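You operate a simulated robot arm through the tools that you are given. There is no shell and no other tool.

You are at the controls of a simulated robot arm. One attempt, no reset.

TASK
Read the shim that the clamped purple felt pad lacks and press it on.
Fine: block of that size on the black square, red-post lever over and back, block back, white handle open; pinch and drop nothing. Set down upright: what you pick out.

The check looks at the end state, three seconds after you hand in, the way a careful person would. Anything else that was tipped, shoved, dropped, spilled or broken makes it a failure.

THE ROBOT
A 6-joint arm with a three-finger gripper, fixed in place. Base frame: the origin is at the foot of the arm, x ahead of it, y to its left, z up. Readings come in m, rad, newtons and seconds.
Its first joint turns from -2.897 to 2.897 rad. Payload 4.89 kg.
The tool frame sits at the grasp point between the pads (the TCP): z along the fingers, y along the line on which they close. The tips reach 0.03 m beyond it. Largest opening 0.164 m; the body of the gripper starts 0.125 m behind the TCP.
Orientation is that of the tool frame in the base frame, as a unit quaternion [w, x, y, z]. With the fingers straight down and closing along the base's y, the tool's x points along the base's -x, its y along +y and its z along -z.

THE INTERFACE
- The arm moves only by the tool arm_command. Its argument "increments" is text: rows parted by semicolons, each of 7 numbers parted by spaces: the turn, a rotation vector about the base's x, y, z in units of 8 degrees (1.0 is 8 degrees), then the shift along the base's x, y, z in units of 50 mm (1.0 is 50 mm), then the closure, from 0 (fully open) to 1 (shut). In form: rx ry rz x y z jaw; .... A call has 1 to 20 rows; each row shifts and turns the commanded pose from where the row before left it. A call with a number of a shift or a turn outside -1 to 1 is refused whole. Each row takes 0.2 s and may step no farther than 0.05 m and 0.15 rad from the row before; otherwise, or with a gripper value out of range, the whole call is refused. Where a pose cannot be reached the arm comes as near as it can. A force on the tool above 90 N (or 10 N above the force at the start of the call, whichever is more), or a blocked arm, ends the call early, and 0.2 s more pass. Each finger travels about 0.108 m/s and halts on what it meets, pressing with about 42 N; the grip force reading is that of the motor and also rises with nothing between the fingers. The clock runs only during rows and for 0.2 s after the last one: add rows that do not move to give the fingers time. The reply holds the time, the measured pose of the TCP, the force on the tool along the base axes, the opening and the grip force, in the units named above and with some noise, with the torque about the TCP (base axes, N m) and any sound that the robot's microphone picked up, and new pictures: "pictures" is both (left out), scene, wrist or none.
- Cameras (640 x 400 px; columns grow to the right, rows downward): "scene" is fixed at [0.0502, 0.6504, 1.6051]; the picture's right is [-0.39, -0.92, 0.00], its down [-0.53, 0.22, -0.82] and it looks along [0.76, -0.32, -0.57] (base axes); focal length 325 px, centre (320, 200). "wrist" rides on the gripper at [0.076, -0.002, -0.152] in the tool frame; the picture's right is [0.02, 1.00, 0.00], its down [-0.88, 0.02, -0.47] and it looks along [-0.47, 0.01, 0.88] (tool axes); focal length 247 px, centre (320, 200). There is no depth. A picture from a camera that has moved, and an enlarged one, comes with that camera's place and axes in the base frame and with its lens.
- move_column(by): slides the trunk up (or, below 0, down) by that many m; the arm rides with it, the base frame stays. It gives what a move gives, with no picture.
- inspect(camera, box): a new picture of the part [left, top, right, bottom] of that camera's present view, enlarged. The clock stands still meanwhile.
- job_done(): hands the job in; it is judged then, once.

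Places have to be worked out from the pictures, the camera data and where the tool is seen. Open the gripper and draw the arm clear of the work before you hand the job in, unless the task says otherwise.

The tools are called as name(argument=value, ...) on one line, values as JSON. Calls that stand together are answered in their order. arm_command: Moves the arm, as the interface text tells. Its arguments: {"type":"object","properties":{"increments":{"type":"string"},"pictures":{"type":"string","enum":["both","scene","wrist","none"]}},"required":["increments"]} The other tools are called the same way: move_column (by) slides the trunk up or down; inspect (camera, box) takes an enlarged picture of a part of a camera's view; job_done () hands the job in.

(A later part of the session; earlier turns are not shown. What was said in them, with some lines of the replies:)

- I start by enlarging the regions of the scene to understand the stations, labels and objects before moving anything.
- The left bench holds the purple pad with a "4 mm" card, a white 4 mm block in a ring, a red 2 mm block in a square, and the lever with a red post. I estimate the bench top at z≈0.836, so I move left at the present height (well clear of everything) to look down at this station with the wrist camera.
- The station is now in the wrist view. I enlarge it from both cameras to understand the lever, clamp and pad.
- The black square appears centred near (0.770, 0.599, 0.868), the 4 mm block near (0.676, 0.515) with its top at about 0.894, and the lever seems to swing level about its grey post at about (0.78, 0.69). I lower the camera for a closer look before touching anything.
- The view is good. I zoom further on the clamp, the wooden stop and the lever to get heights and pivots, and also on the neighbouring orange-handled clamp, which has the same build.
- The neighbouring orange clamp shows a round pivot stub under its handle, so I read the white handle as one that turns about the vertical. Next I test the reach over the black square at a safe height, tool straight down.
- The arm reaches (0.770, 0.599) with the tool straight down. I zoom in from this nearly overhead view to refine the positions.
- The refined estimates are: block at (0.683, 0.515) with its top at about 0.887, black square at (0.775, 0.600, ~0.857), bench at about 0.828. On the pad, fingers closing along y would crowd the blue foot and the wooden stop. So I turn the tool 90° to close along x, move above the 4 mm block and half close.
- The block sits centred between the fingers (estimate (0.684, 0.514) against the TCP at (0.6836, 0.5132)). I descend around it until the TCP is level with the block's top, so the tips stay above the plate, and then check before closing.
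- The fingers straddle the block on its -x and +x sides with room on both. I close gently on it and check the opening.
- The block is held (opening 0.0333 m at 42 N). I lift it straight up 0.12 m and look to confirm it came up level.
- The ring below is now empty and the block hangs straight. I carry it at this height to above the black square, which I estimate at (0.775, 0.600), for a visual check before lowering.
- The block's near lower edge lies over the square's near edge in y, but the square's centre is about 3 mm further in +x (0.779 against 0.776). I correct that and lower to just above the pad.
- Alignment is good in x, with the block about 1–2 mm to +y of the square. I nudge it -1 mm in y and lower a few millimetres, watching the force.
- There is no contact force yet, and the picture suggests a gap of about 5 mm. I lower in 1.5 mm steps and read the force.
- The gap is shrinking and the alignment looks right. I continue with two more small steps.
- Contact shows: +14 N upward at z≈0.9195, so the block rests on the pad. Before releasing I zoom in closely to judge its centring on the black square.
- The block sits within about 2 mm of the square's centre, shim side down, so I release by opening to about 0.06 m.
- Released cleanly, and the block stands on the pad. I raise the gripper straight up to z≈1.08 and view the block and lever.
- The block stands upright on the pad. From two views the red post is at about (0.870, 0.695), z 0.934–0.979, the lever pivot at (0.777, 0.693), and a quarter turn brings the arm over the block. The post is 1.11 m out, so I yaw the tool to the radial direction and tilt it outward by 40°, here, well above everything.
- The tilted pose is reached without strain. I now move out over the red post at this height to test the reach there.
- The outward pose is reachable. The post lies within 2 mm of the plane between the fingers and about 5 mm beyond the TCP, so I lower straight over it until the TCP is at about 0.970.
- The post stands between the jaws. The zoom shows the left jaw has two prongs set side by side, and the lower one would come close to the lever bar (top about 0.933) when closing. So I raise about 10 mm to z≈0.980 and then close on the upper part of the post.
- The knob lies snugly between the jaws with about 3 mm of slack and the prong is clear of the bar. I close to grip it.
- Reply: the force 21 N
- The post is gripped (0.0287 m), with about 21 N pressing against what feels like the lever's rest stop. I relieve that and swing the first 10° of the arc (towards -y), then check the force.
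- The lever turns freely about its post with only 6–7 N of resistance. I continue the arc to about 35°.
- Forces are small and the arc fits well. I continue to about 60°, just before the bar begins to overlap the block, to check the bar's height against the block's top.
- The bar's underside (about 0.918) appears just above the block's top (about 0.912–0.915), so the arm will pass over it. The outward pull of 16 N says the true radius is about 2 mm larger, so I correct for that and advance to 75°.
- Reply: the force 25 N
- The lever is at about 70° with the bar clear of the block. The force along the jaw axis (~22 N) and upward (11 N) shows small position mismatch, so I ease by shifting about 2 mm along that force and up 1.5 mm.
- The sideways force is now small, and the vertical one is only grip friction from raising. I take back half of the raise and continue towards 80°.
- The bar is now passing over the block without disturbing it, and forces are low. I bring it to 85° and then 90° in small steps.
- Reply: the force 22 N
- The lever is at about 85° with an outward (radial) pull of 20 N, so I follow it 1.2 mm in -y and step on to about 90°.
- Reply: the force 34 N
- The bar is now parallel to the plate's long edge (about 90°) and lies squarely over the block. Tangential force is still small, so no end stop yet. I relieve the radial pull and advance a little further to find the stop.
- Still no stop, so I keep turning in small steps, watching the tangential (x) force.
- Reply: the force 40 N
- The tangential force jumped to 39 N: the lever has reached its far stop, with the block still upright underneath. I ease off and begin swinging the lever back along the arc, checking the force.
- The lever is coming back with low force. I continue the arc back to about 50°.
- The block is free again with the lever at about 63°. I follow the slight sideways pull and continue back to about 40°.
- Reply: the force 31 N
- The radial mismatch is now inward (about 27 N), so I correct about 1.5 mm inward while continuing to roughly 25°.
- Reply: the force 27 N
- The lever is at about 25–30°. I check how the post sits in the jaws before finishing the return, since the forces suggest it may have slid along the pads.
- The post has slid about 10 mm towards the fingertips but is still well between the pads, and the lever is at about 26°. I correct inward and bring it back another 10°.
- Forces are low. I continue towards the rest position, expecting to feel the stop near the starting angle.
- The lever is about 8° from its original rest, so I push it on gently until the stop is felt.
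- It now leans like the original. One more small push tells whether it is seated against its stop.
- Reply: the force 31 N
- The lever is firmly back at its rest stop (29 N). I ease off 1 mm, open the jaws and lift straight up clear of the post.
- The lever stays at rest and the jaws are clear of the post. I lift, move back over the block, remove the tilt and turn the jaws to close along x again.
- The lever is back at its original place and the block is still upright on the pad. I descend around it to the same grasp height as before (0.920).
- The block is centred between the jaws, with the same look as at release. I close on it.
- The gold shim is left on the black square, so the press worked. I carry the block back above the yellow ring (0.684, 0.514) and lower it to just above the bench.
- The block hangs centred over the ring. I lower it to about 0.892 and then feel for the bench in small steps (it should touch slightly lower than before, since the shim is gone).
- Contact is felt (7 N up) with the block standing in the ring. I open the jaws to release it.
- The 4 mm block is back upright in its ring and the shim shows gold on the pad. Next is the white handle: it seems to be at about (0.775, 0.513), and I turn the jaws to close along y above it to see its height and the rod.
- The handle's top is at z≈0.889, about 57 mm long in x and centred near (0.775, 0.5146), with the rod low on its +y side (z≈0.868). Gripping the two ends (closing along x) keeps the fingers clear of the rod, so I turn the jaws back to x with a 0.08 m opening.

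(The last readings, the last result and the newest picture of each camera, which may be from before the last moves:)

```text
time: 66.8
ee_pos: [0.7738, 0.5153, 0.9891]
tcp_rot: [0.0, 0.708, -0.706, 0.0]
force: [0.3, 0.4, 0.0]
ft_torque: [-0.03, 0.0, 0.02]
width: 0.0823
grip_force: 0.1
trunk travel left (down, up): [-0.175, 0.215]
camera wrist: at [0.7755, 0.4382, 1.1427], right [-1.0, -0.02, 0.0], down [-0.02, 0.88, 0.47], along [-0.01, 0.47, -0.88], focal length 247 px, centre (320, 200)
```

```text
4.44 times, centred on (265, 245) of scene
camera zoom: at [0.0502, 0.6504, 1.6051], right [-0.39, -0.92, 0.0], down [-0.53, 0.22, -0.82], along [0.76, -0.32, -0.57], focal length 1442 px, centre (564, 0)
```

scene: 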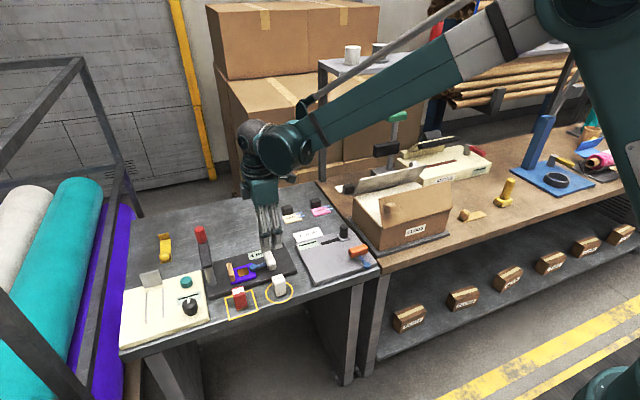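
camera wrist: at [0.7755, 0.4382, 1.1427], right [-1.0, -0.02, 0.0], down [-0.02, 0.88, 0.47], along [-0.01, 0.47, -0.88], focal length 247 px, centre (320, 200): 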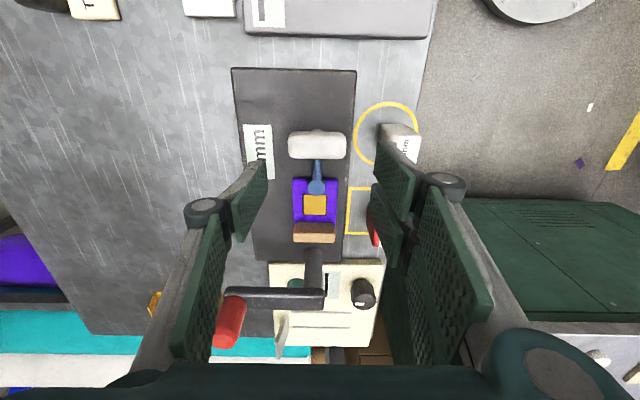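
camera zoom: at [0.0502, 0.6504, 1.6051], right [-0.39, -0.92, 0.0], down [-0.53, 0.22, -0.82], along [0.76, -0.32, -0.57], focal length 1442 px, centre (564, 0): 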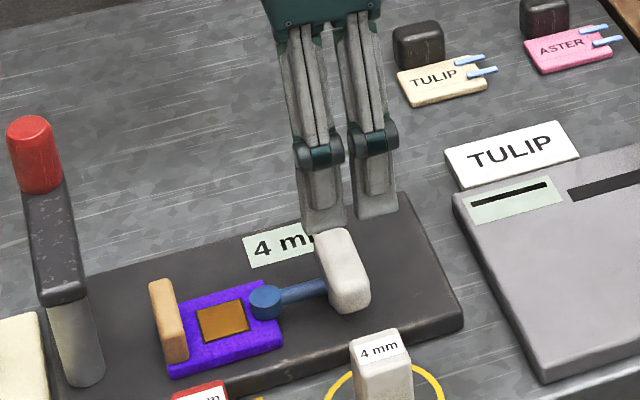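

The handle lies centred between the open jaws (about (0.775, 0.5145) after allowing for a small view bias seen on the shim). I descend to TCP z≈0.896, with tips at about 0.866, above the plate and pad.

arm_command(increments="0 0 0 0.01 0.01 -0.6 0.5; 0 0 0 0 0 -0.6 0.5; 0 0 0 0 0 -0.4 0.5; 0 0 0 0 0 -0.25 0.5; 0 0 0 0 0 0 0.5", pictures="both")

inspect(camera="wrist", box=[220, 70, 420, 220])

inspect(camera="scene", box=[235, 235, 305, 295])

```text
time: 68.0
ee_pos: [0.7747, 0.5172, 0.8957]
tcp_rot: [0.0, -0.707, 0.707, 0.0]
force: [0.2, -0.5, -0.5]
ft_torque: [0.0, -0.01, -0.01]
width: 0.0821
grip_force: 0.2
trunk travel left (down, up): [-0.175, 0.215]
camera wrist: at [0.7769, 0.439, 1.0505], right [-1.0, -0.02, 0.0], down [-0.02, 0.88, 0.47], along [-0.01, 0.47, -0.88], focal length 247 px, centre (320, 200)
```

scene: 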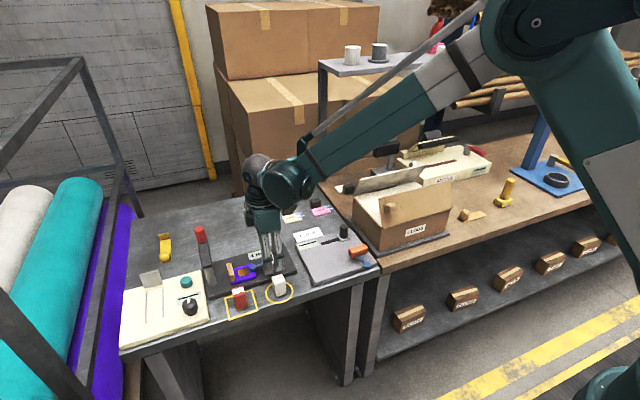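
wrist: 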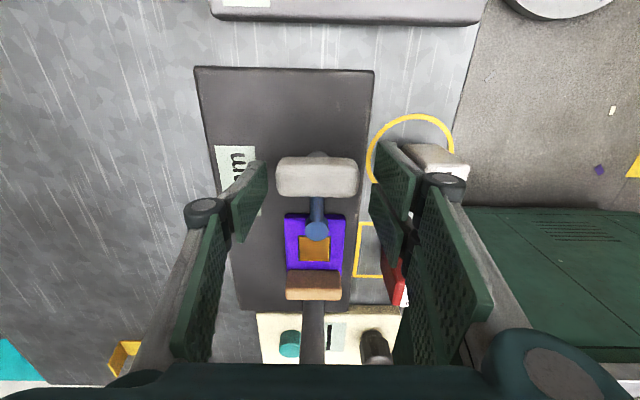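

```text
2.67 times, centred on (320, 145) of wrist
camera zoom: at [0.7769, 0.439, 1.0505], right [-1.0, -0.02, 0.0], down [-0.02, 0.88, 0.47], along [-0.01, 0.47, -0.88], focal length 659 px, centre (320, 347)
```

zoom: 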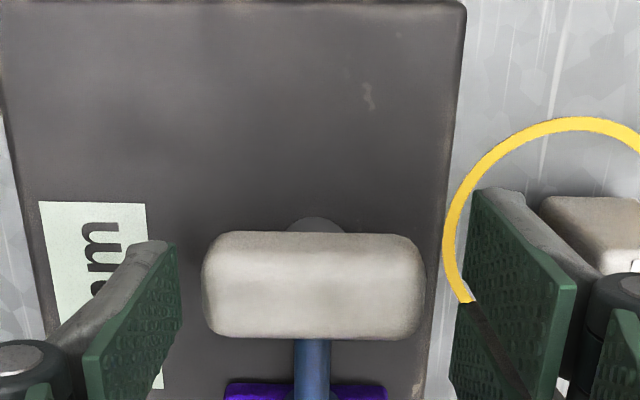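

```text
6.67 times, centred on (270, 265) of scene
camera zoom: at [0.0502, 0.6504, 1.6051], right [-0.39, -0.92, 0.0], down [-0.53, 0.22, -0.82], along [0.76, -0.32, -0.57], focal length 2164 px, centre (653, -233)
```

zoom: 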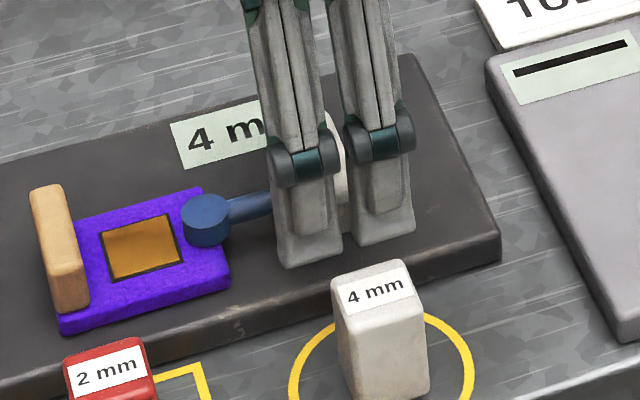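

The handle is about 2 mm further in +x than the jaw centre, so I shift 2 mm and close on its two ends.

arm_command(increments="0 0 0 0.04 0 0 0.5; 0 0 0 0 0 0 0.56; 0 0 0 0 0 0 0.61; 0 0 0 0 0 0 0.66; 0 0 0 0 0 0 0.72; 0 0 0 0 0 0 0.75; 0 0 0 0 0 0 0.75", pictures="both")

inspect(camera="wrist", box=[220, 90, 420, 250])

```text
time: 69.6
ee_pos: [0.7772, 0.516, 0.8974]
tcp_rot: [0.0, 0.707, -0.707, 0.0]
force: [-0.7, -0.6, 0.4]
ft_torque: [-0.05, 0.07, -0.03]
width: 0.0636
grip_force: 45.1
trunk travel left (down, up): [-0.175, 0.215]
camera wrist: at [0.7786, 0.4387, 1.051], right [-1.0, -0.02, 0.0], down [-0.02, 0.88, 0.47], along [-0.01, 0.47, -0.88], focal length 247 px, centre (320, 200)
```

scene: 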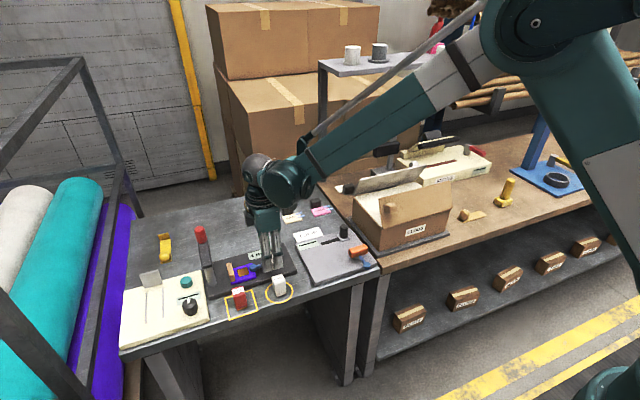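
wrist: 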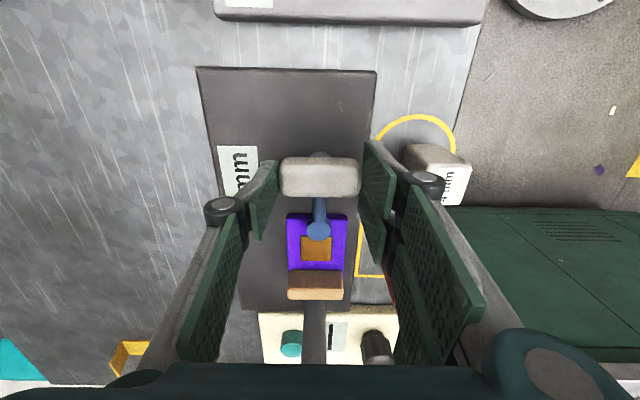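

```text
2.50 times, centred on (320, 170) of wrist
camera zoom: at [0.7786, 0.4387, 1.051], right [-1.0, -0.02, 0.0], down [-0.02, 0.88, 0.47], along [-0.01, 0.47, -0.88], focal length 617 px, centre (320, 275)
```

zoom: 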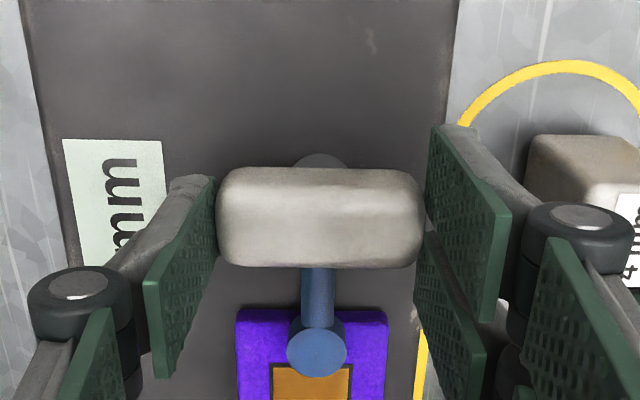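

The handle is gripped by its ends (0.0636 m, 45 N). I test the turning direction with a small 4° clockwise twist (rod towards +x) and read the torque.

arm_command(increments="0 0 -0.25 0 0 0 0.75; 0 0 -0.25 0 0 0 0.75; 0 0 0 0 0 0 0.75", pictures="none")

inspect(camera="wrist", box=[220, 90, 420, 250])

inspect(camera="scene", box=[225, 240, 285, 290])

```text
time: 70.4
ee_pos: [0.7771, 0.5167, 0.896]
tcp_rot: [-0.001, -0.682, 0.732, 0.0]
force: [13.7, 7.0, 15.9]
ft_torque: [0.26, -0.23, 2.13]
width: 0.0645
grip_force: 45.1
trunk travel left (down, up): [-0.175, 0.215]
```

```text
2.50 times, centred on (320, 170) of wrist
camera zoom: at [0.7732, 0.4388, 1.0506], right [-1.0, 0.05, 0.0], down [0.04, 0.88, 0.47], along [0.02, 0.47, -0.88], focal length 617 px, centre (320, 275)
```

zoom: 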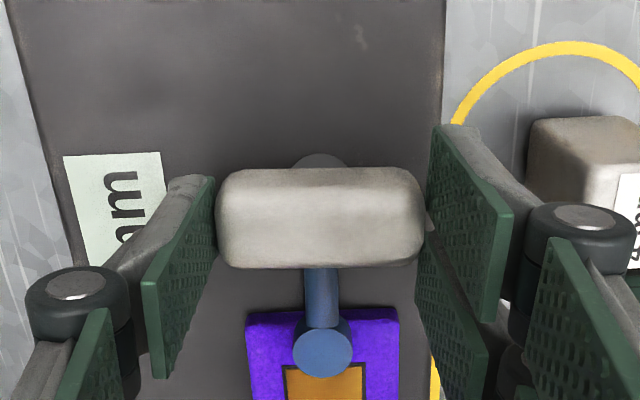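

```text
8.00 times, centred on (255, 265) of scene
camera zoom: at [0.0502, 0.6504, 1.6051], right [-0.39, -0.92, 0.0], down [-0.53, 0.22, -0.82], along [0.76, -0.32, -0.57], focal length 2596 px, centre (840, -320)
```

zoom: 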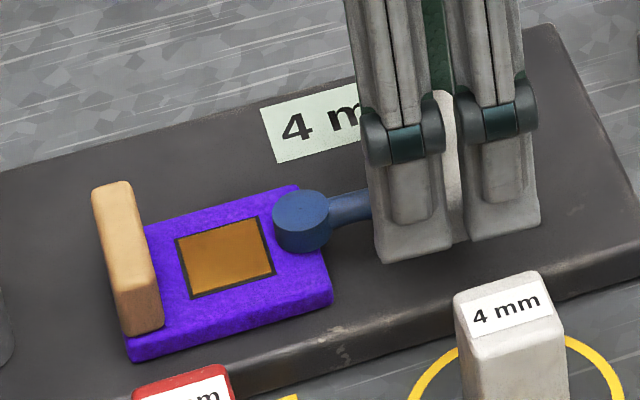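

A 4° clockwise twist meets 2.1 N m with only part of the motion followed, which looks like a stop. I return and test the other direction (counter-clockwise, rod towards the robot side).

arm_command(increments="0 0 0.25 0 0 0 0.75; 0 0 0.25 0 0 0 0.75; 0 0 0.25 0 0 0 0.75; 0 0 0.25 0 0 0 0.75; 0 0 0 0 0 0 0.75", pictures="none")

inspect(camera="wrist", box=[220, 90, 420, 250])

inspect(camera="scene", box=[225, 240, 285, 290])

```text
time: 71.6
ee_pos: [0.7773, 0.5144, 0.8971]
tcp_rot: [-0.001, 0.731, -0.682, 0.0]
force: [32.5, 2.0, 32.1]
ft_torque: [-0.03, -1.32, 0.0]
width: 0.0638
grip_force: 44.7
trunk travel left (down, up): [-0.175, 0.215]
```

```text
2.50 times, centred on (320, 170) of wrist
camera zoom: at [0.7838, 0.438, 1.0503], right [-1.0, -0.09, 0.0], down [-0.08, 0.88, 0.47], along [-0.04, 0.47, -0.88], focal length 617 px, centre (320, 275)
```

zoom: 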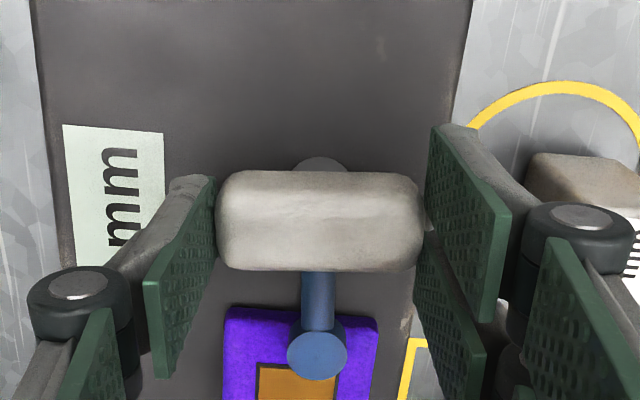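

```text
8.00 times, centred on (255, 265) of scene
camera zoom: at [0.0502, 0.6504, 1.6051], right [-0.39, -0.92, 0.0], down [-0.53, 0.22, -0.82], along [0.76, -0.32, -0.57], focal length 2596 px, centre (840, -320)
```

zoom: 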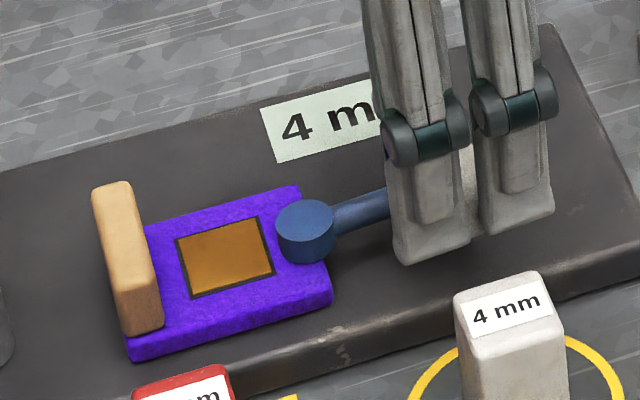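

Counter-clockwise turns with no resisting torque and the foot is moving off, so that is the opening direction. Fx and Fz show some grip strain, so I re-read in place before continuing.

arm_command(increments="0 0 0 0 0 0 0.75; 0 0 0 0 0 0 0.75", pictures="none")

inspect(camera="scene", box=[245, 240, 295, 280])

```text
time: 72.2
ee_pos: [0.7776, 0.515, 0.8957]
tcp_rot: [0.0, 0.731, -0.683, 0.0]
force: [37.9, 1.0, 33.1]
ft_torque: [0.01, -1.49, 0.0]
width: 0.0636
grip_force: 45.0
trunk travel left (down, up): [-0.175, 0.215]
```

```text
10.00 times, centred on (270, 260) of scene
camera zoom: at [0.0502, 0.6504, 1.6051], right [-0.39, -0.92, 0.0], down [-0.53, 0.22, -0.82], along [0.76, -0.32, -0.57], focal length 3246 px, centre (820, -400)
```

zoom: 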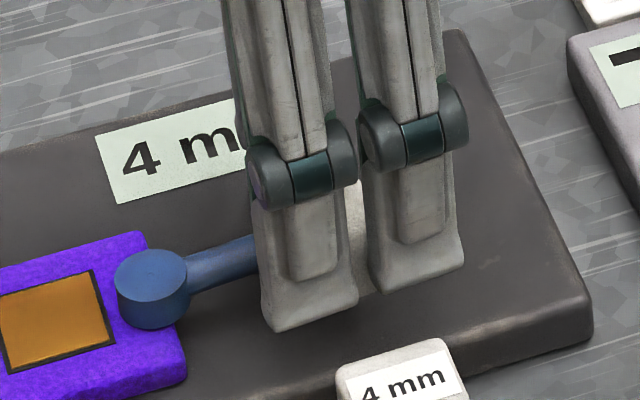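

The strain looks like about 1 mm of misalignment with the handle's pivot. I shift the tool 1.2 mm in +x and 1 mm up to relieve it, and re-read.

arm_command(increments="0 0 0 0.025 0 0.02 0.75; 0 0 0 0 0 0 0.75", pictures="none")

```text
time: 72.8
ee_pos: [0.7775, 0.5137, 0.8968]
tcp_rot: [0.001, 0.731, -0.682, -0.001]
force: [17.7, -9.9, 2.1]
ft_torque: [0.38, -1.0, 0.01]
width: 0.0635
grip_force: 45.1
trunk travel left (down, up): [-0.175, 0.215]
```

The strain has mostly gone. I shift a further half millimetre and turn 8° more counter-clockwise.

arm_command(increments="0 0 0 0.013 -0.008 0 0.75; 0 0 0.5 0 0 0 0.75; 0 0 0.5 0 0 0 0.75; 0 0 0 0 0 0 0.75", pictures="none")

inspect(camera="scene", box=[225, 240, 295, 290])

inspect(camera="wrist", box=[220, 90, 420, 250])

```text
time: 73.8
ee_pos: [0.7784, 0.5149, 0.8958]
tcp_rot: [0.001, 0.778, -0.628, 0.0]
force: [-11.6, -20.0, -14.9]
ft_torque: [-1.02, 0.38, 0.07]
width: 0.0637
grip_force: 44.8
trunk travel left (down, up): [-0.175, 0.215]
```

```text
8.00 times, centred on (260, 265) of scene
camera zoom: at [0.0502, 0.6504, 1.6051], right [-0.39, -0.92, 0.0], down [-0.53, 0.22, -0.82], along [0.76, -0.32, -0.57], focal length 2596 px, centre (800, -320)
```

zoom: 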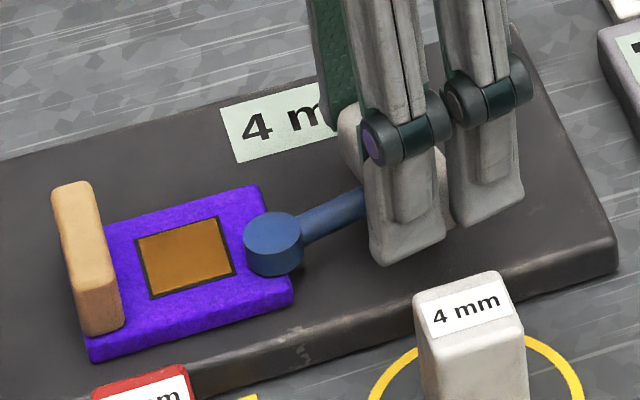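

```text
2.50 times, centred on (320, 170) of wrist
camera zoom: at [0.795, 0.4399, 1.0501], right [-0.97, -0.23, 0.0], down [-0.2, 0.86, 0.47], along [-0.11, 0.46, -0.88], focal length 617 px, centre (320, 275)
```

zoom: 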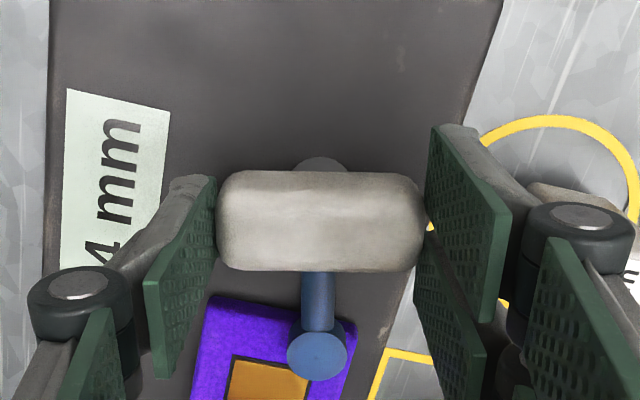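

The handle follows freely with the foot swinging off the pad. I continue turning 16° with tiny position corrections.

arm_command(increments="0 0 0.5 -0.006 -0.012 -0.01 0.75; 0 0 0.5 0 0 0 0.75; 0 0 0.5 0 0 0 0.75; 0 0 0.5 0 0 0 0.75; 0 0 0 0 0 0 0.75", pictures="none")

inspect(camera="scene", box=[225, 240, 295, 290])

```text
time: 75.0
ee_pos: [0.7777, 0.5152, 0.896]
tcp_rot: [0.0, 0.858, -0.514, 0.001]
force: [-15.5, -11.8, -6.3]
ft_torque: [0.2, 0.94, 0.07]
width: 0.0635
grip_force: 44.6
trunk travel left (down, up): [-0.175, 0.215]
```

```text
8.00 times, centred on (260, 265) of scene
camera zoom: at [0.0502, 0.6504, 1.6051], right [-0.39, -0.92, 0.0], down [-0.53, 0.22, -0.82], along [0.76, -0.32, -0.57], focal length 2596 px, centre (800, -320)
```

zoom: 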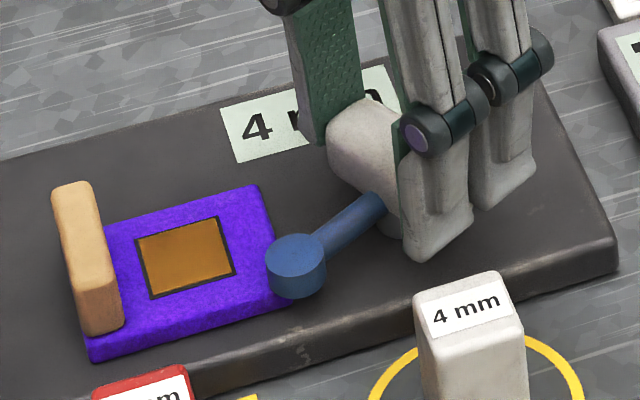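

The rod has swung 28° and the foot is leaving the pad. I continue another 24°.

arm_command(increments="0 0 0.5 -0.008 -0.006 -0.004 0.75; 0 0 0.5 0 0 0 0.75; 0 0 0.5 0 0 0 0.75; 0 0 0.5 0 0 0 0.75; 0 0 0.5 0 0 0 0.75; 0 0 0.5 0 0 0 0.75; 0 0 0 0 0 0 0.75", pictures="none")

inspect(camera="scene", box=[225, 240, 295, 290])

```text
time: 76.6
ee_pos: [0.7783, 0.5142, 0.8961]
tcp_rot: [0.0, 0.946, -0.325, 0.0]
force: [0.8, 14.6, 8.5]
ft_torque: [1.19, 0.26, 0.0]
width: 0.064
grip_force: 44.8
trunk travel left (down, up): [-0.175, 0.215]
```

```text
8.00 times, centred on (260, 265) of scene
camera zoom: at [0.0502, 0.6504, 1.6051], right [-0.39, -0.92, 0.0], down [-0.53, 0.22, -0.82], along [0.76, -0.32, -0.57], focal length 2596 px, centre (800, -320)
```

zoom: 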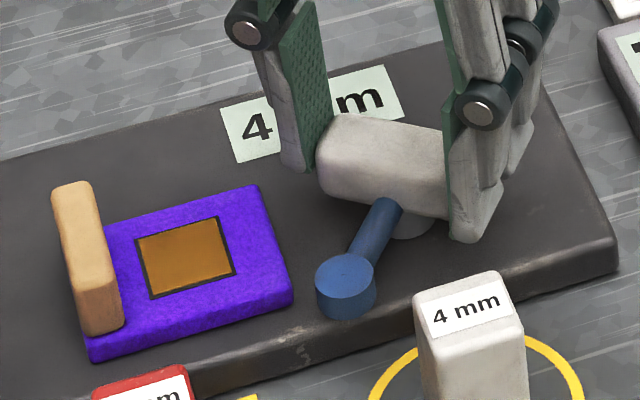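

The foot is now fully off the pad at 52°. I continue in steps towards 90°, watching the torque for a stop and the clearance to the 4 mm block.

arm_command(increments="0 0 0.5 0 0.008 0.004 0.75; 0 0 0.5 0 0 0 0.75; 0 0 0.5 0 0 0 0.75; 0 0 0.5 0 0 0 0.75; 0 0 0 0 0 0 0.75", pictures="none")

inspect(camera="scene", box=[225, 240, 295, 290])

```text
time: 77.8
ee_pos: [0.7789, 0.5133, 0.8963]
tcp_rot: [0.0, 0.982, -0.19, 0.0]
force: [7.8, 20.8, 6.7]
ft_torque: [0.11, -0.64, -0.03]
width: 0.0639
grip_force: 44.6
trunk travel left (down, up): [-0.175, 0.215]
```

```text
8.00 times, centred on (260, 265) of scene
camera zoom: at [0.0502, 0.6504, 1.6051], right [-0.39, -0.92, 0.0], down [-0.53, 0.22, -0.82], along [0.76, -0.32, -0.57], focal length 2596 px, centre (800, -320)
```

zoom: 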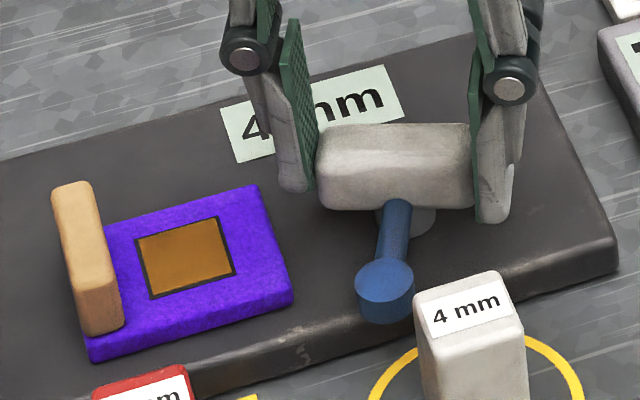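

At 68°, torque is still nil and the foot is clear of the block. I continue to 84°.

arm_command(increments="0 0 0.5 0.004 0.012 0.004 0.75; 0 0 0.5 0 0 0 0.75; 0 0 0.5 0 0 0 0.75; 0 0 0.5 0 0 0 0.75; 0 0 0 0 0 0 0.75", pictures="both")

inspect(camera="scene", box=[225, 240, 295, 290])

inspect(camera="wrist", box=[220, 90, 420, 290])

```text
time: 79.0
ee_pos: [0.7783, 0.5144, 0.8961]
tcp_rot: [0.0, 0.999, -0.051, 0.0]
force: [18.8, 24.9, 19.2]
ft_torque: [0.74, -0.06, 0.0]
width: 0.0638
grip_force: 44.9
trunk travel left (down, up): [-0.175, 0.215]
camera wrist: at [0.8537, 0.5085, 1.0502], right [-0.08, -1.0, 0.0], down [-0.88, 0.07, 0.47], along [-0.47, 0.04, -0.88], focal length 247 px, centre (320, 200)
```

scene: 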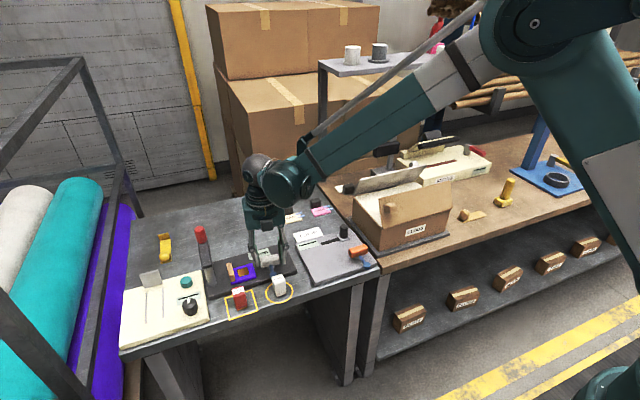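
wrist: 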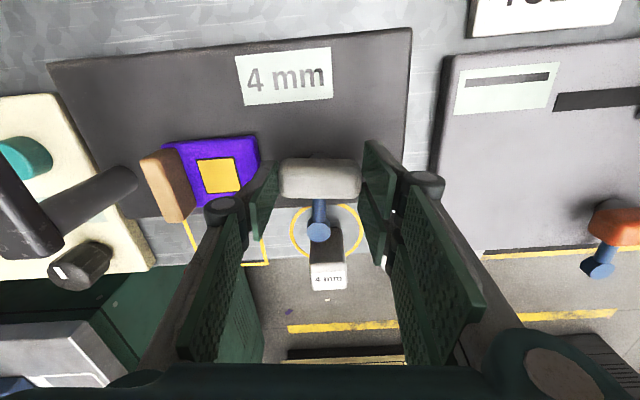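

```text
8.00 times, centred on (260, 265) of scene
camera zoom: at [0.0502, 0.6504, 1.6051], right [-0.39, -0.92, 0.0], down [-0.53, 0.22, -0.82], along [0.76, -0.32, -0.57], focal length 2596 px, centre (800, -320)
```

zoom: 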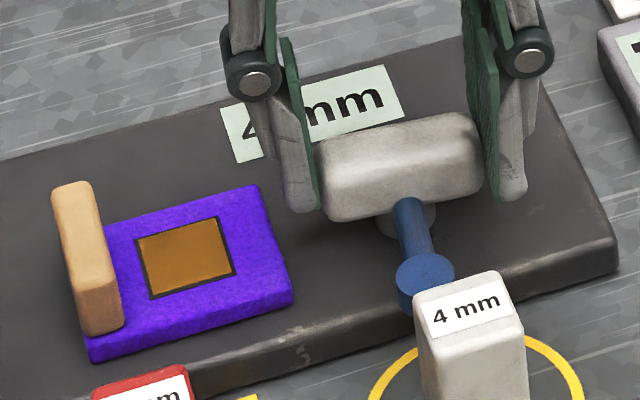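

```text
2.00 times, centred on (320, 190) of wrist
camera zoom: at [0.8537, 0.5085, 1.0502], right [-0.08, -1.0, 0.0], down [-0.88, 0.07, 0.47], along [-0.47, 0.04, -0.88], focal length 494 px, centre (320, 220)
```

zoom: 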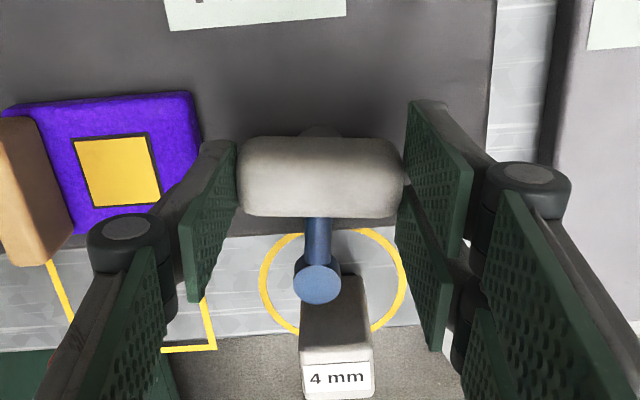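

At 84° the foot stands about 12 mm clear of the block and there is still no stop. I relieve the small strain and turn the last few degrees in small steps, watching for a torque rise.

arm_command(increments="0 0 0.25 0.01 0.014 0.01 0.75; 0 0 0.25 0 0 0 0.75; 0 0 0.25 0 0 0 0.75; 0 0 0 0 0 0 0.75", pictures="none")

arm_command(increments="0 0 0.25 0 0 0 0.75; 0 0 0.25 0 0 0 0.75; 0 0 0 0 0 0 0.75", pictures="none")

inspect(camera="scene", box=[225, 240, 295, 290])

inspect(camera="wrist", box=[220, 90, 420, 290])

```text
time: 80.0
ee_pos: [0.7782, 0.5147, 0.897]
tcp_rot: [0.0, 1.0, 0.001, 0.0]
force: [-1.5, 8.8, -5.1]
ft_torque: [0.22, -0.86, -0.03]
width: 0.0633
grip_force: 44.6
trunk travel left (down, up): [-0.175, 0.215]
```

```text
time: 80.8
ee_pos: [0.7792, 0.5159, 0.8967]
tcp_rot: [0.0, 0.999, 0.035, 0.0]
force: [6.5, 5.9, -9.5]
ft_torque: [0.37, -0.25, -2.2]
width: 0.0643
grip_force: 44.6
trunk travel left (down, up): [-0.175, 0.215]
```

```text
8.00 times, centred on (260, 265) of scene
camera zoom: at [0.0502, 0.6504, 1.6051], right [-0.39, -0.92, 0.0], down [-0.53, 0.22, -0.82], along [0.76, -0.32, -0.57], focal length 2596 px, centre (800, -320)
```

zoom: 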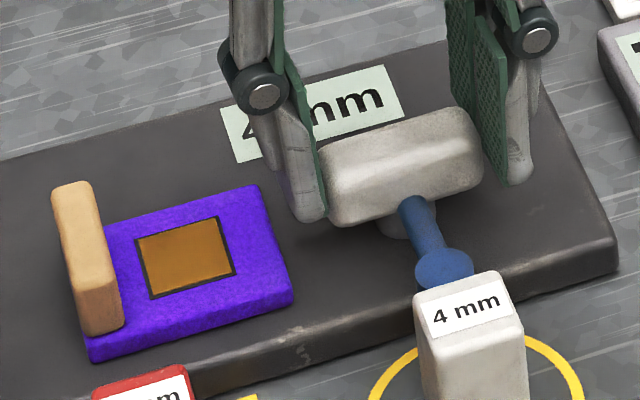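

```text
2.00 times, centred on (320, 190) of wrist
camera zoom: at [0.8545, 0.522, 1.0502], right [0.09, -1.0, 0.0], down [-0.88, -0.08, 0.47], along [-0.47, -0.04, -0.88], focal length 494 px, centre (320, 220)
```

zoom: 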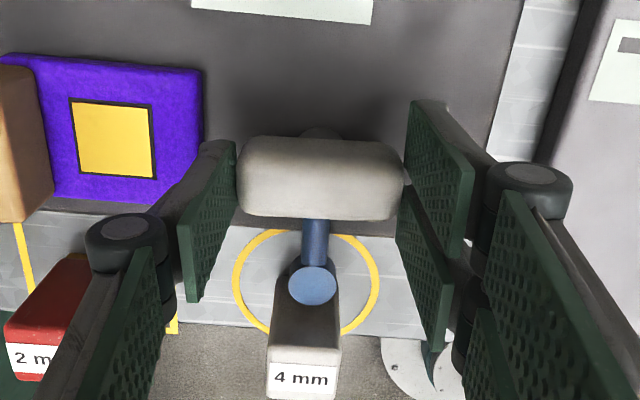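

The torque rose to -2.2 N m at about 92–94°: the handle is at its open stop. I turn back about 3° to unload, then open the jaws.

arm_command(increments="0 0 -0.2 0 0 0 0.75; 0 0 -0.2 0 0 0 0.75; 0 0 0 0 0 0 0.75", pictures="none")

arm_command(increments="0 0 0 0 0 0 0.66; 0 0 0 0 0 0 0.58; 0 0 0 0 0 0 0.52; 0 0 0 0 0 0 0.5; 0 0 0 0 0 0 0.5", pictures="both")

inspect(camera="scene", box=[225, 240, 295, 290])

inspect(camera="wrist", box=[220, 90, 420, 290])

```text
time: 81.6
ee_pos: [0.7793, 0.5149, 0.8974]
tcp_rot: [-0.001, 1.0, 0.007, 0.0]
force: [-1.9, -9.7, -11.9]
ft_torque: [-0.37, 0.15, -0.08]
width: 0.0635
grip_force: 44.9
trunk travel left (down, up): [-0.175, 0.215]
```

```text
time: 82.8
ee_pos: [0.779, 0.5159, 0.897]
tcp_rot: [0.0, 1.0, 0.007, 0.0]
force: [0.2, 0.3, -0.5]
ft_torque: [0.01, 0.04, 0.0]
width: 0.0824
grip_force: 0.0
trunk travel left (down, up): [-0.175, 0.215]
camera wrist: at [0.8544, 0.5183, 1.0509], right [0.04, -1.0, 0.0], down [-0.88, -0.03, 0.47], along [-0.47, -0.02, -0.88], focal length 247 px, centre (320, 200)
```

scene: 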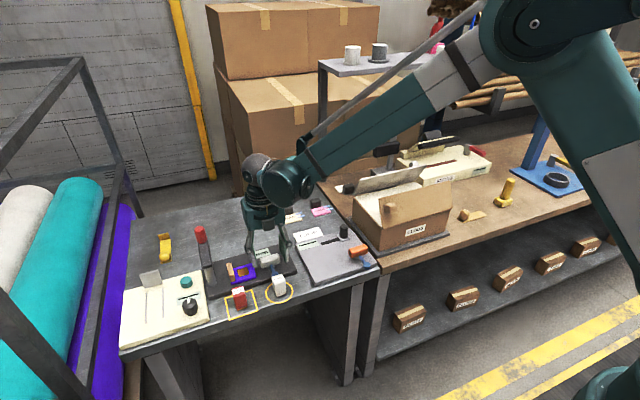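
wrist: 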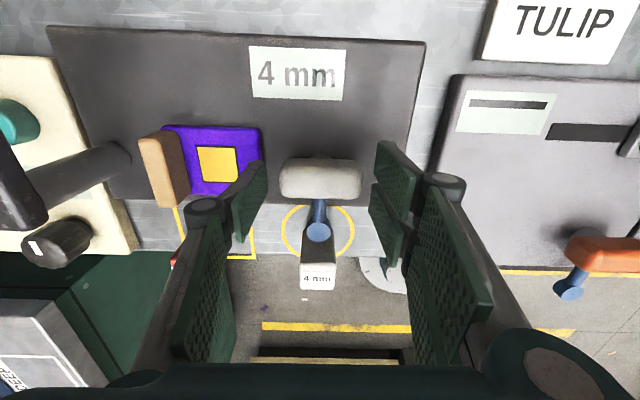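

```text
8.00 times, centred on (260, 265) of scene
camera zoom: at [0.0502, 0.6504, 1.6051], right [-0.39, -0.92, 0.0], down [-0.53, 0.22, -0.82], along [0.76, -0.32, -0.57], focal length 2596 px, centre (800, -320)
```

zoom: 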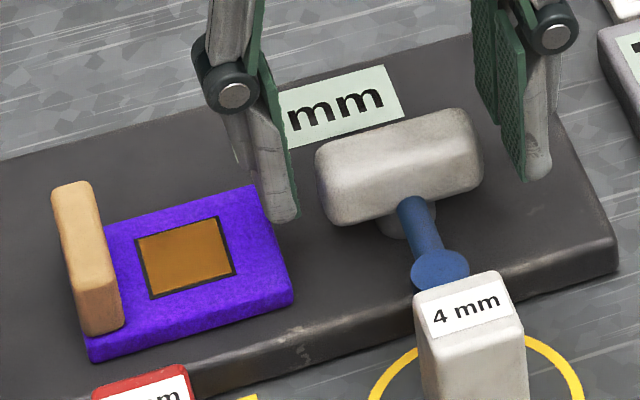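

```text
2.00 times, centred on (320, 190) of wrist
camera zoom: at [0.8544, 0.5183, 1.0509], right [0.04, -1.0, 0.0], down [-0.88, -0.03, 0.47], along [-0.47, -0.02, -0.88], focal length 494 px, centre (320, 220)
```

zoom: 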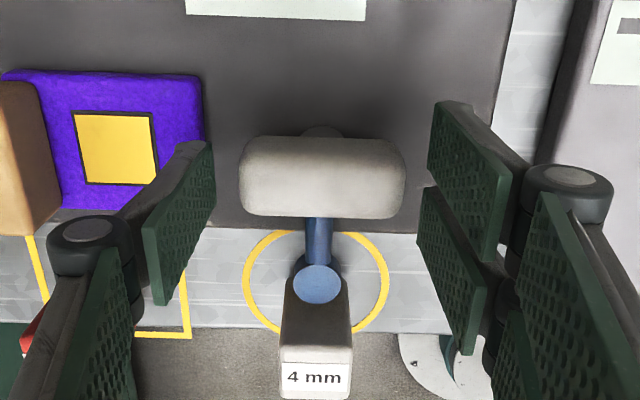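

The handle stays open after release and nothing else moved. I lift straight up and draw the arm back from the bench, then look over the final state.

arm_command(increments="0 0 0 0 0 0.4 0.5; 0 0 0 0 0 0.7 0.5; 0 0 0 0 0 0.9 0.5; 0 0 0 0 0 1 0.5; 0 0 0 0 0 1 0.4; 0 0 0 0 0 1 0.3; 0 0 0 0 0 1 0.3; 0 0 0 -0.7 -0.6 0 0.2; 0 0 0 -0.7 -0.6 0 0.1; 0 0 0 -0.7 -0.6 0 0; 0 0 0 -0.7 -0.6 0 0; 0 0 0 -0.7 -0.6 0 0; 0 0 0 0 0 0 0", pictures="both")

inspect(camera="scene", box=[110, 190, 310, 350])

inspect(camera="scene", box=[215, 235, 305, 310])

inspect(camera="scene", box=[270, 130, 500, 280])

```text
time: 85.6
ee_pos: [0.6037, 0.3649, 1.1985]
tcp_rot: [0.001, 1.0, 0.008, 0.0]
force: [-0.5, -1.5, 0.7]
ft_torque: [0.12, -0.14, 0.0]
width: 0.1638
grip_force: 0.0
trunk travel left (down, up): [-0.175, 0.215]
camera wrist: at [0.6797, 0.3668, 1.3536], right [0.04, -1.0, 0.0], down [-0.88, -0.03, 0.47], along [-0.47, -0.02, -0.88], focal length 247 px, centre (320, 200)
```

scene: 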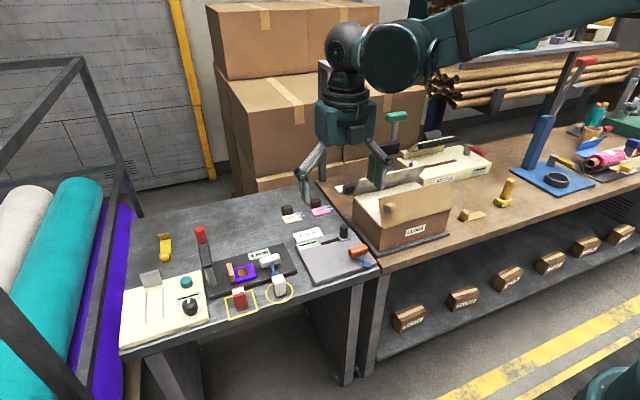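
wrist: 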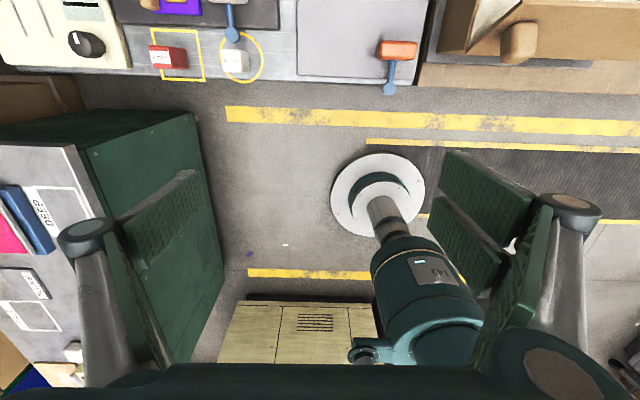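

```text
2.50 times, centred on (210, 270) of scene
camera zoom: at [0.0502, 0.6504, 1.6051], right [-0.39, -0.92, 0.0], down [-0.53, 0.22, -0.82], along [0.76, -0.32, -0.57], focal length 811 px, centre (595, 25)
```

zoom: 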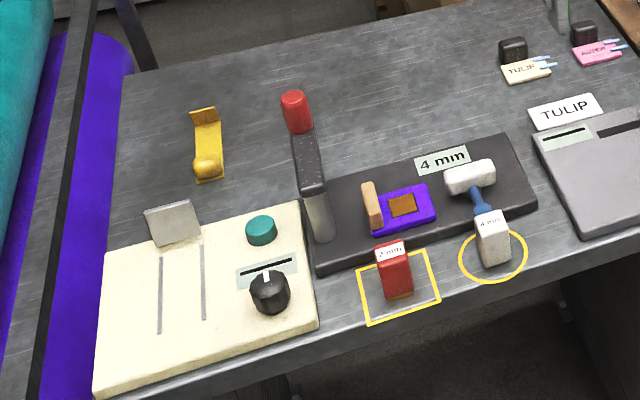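

```text
5.33 times, centred on (260, 272) of scene
camera zoom: at [0.0502, 0.6504, 1.6051], right [-0.39, -0.92, 0.0], down [-0.53, 0.22, -0.82], along [0.76, -0.32, -0.57], focal length 1731 px, centre (640, -187)
```

zoom: 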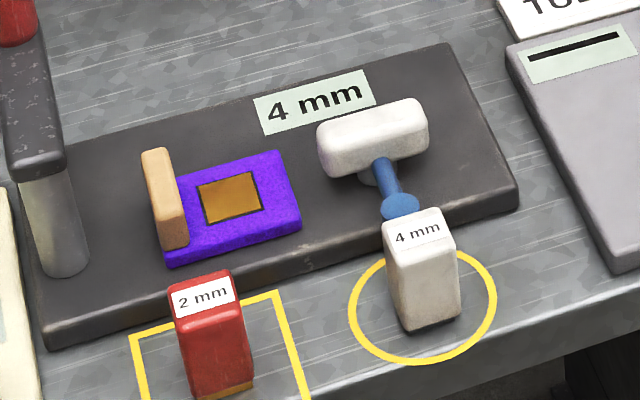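

```text
2.67 times, centred on (385, 205) of scene
camera zoom: at [0.0502, 0.6504, 1.6051], right [-0.39, -0.92, 0.0], down [-0.53, 0.22, -0.82], along [0.76, -0.32, -0.57], focal length 866 px, centre (147, 187)
```

zoom: 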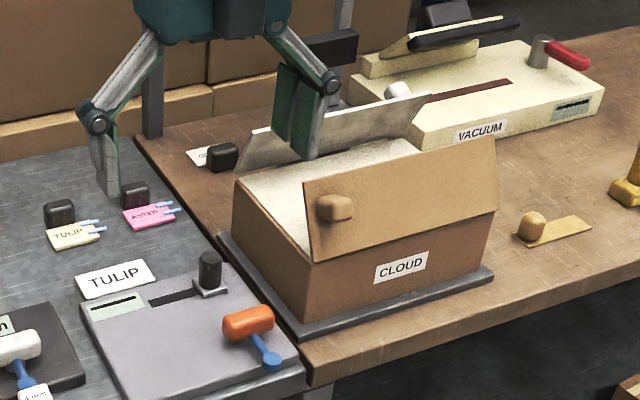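

The final view shows the gold shim on the black square, the lever at its original rest, both blocks upright in their outlines, the white handle turned open off the pad, and all else untouched. The gripper is open and the arm is clear, so I hand the job in.

job_done()

```text
The job is handed in.
```

The 4 mm shim is on the purple felt pad. I read "4 mm" on the card beside it, and after the press the shim stayed on the black square when I lifted the block away.

- **Lever:** the red-post lever went over to its far stop and is back against its rest stop.
- **4 mm block:** it is back in its yellow ring, standing upright. The red 2 mm block was not touched.
- **White handle:** it is turned open about 90°, just short of its stop. The clamp foot is off the pad and about 12 mm clear of the 4 mm block.
- **Arm:** the gripper is open and drawn clear of the bench.

Nothing was dropped or knocked over, and in the last pictures everything else was where it started. The check's result has not come back to me.
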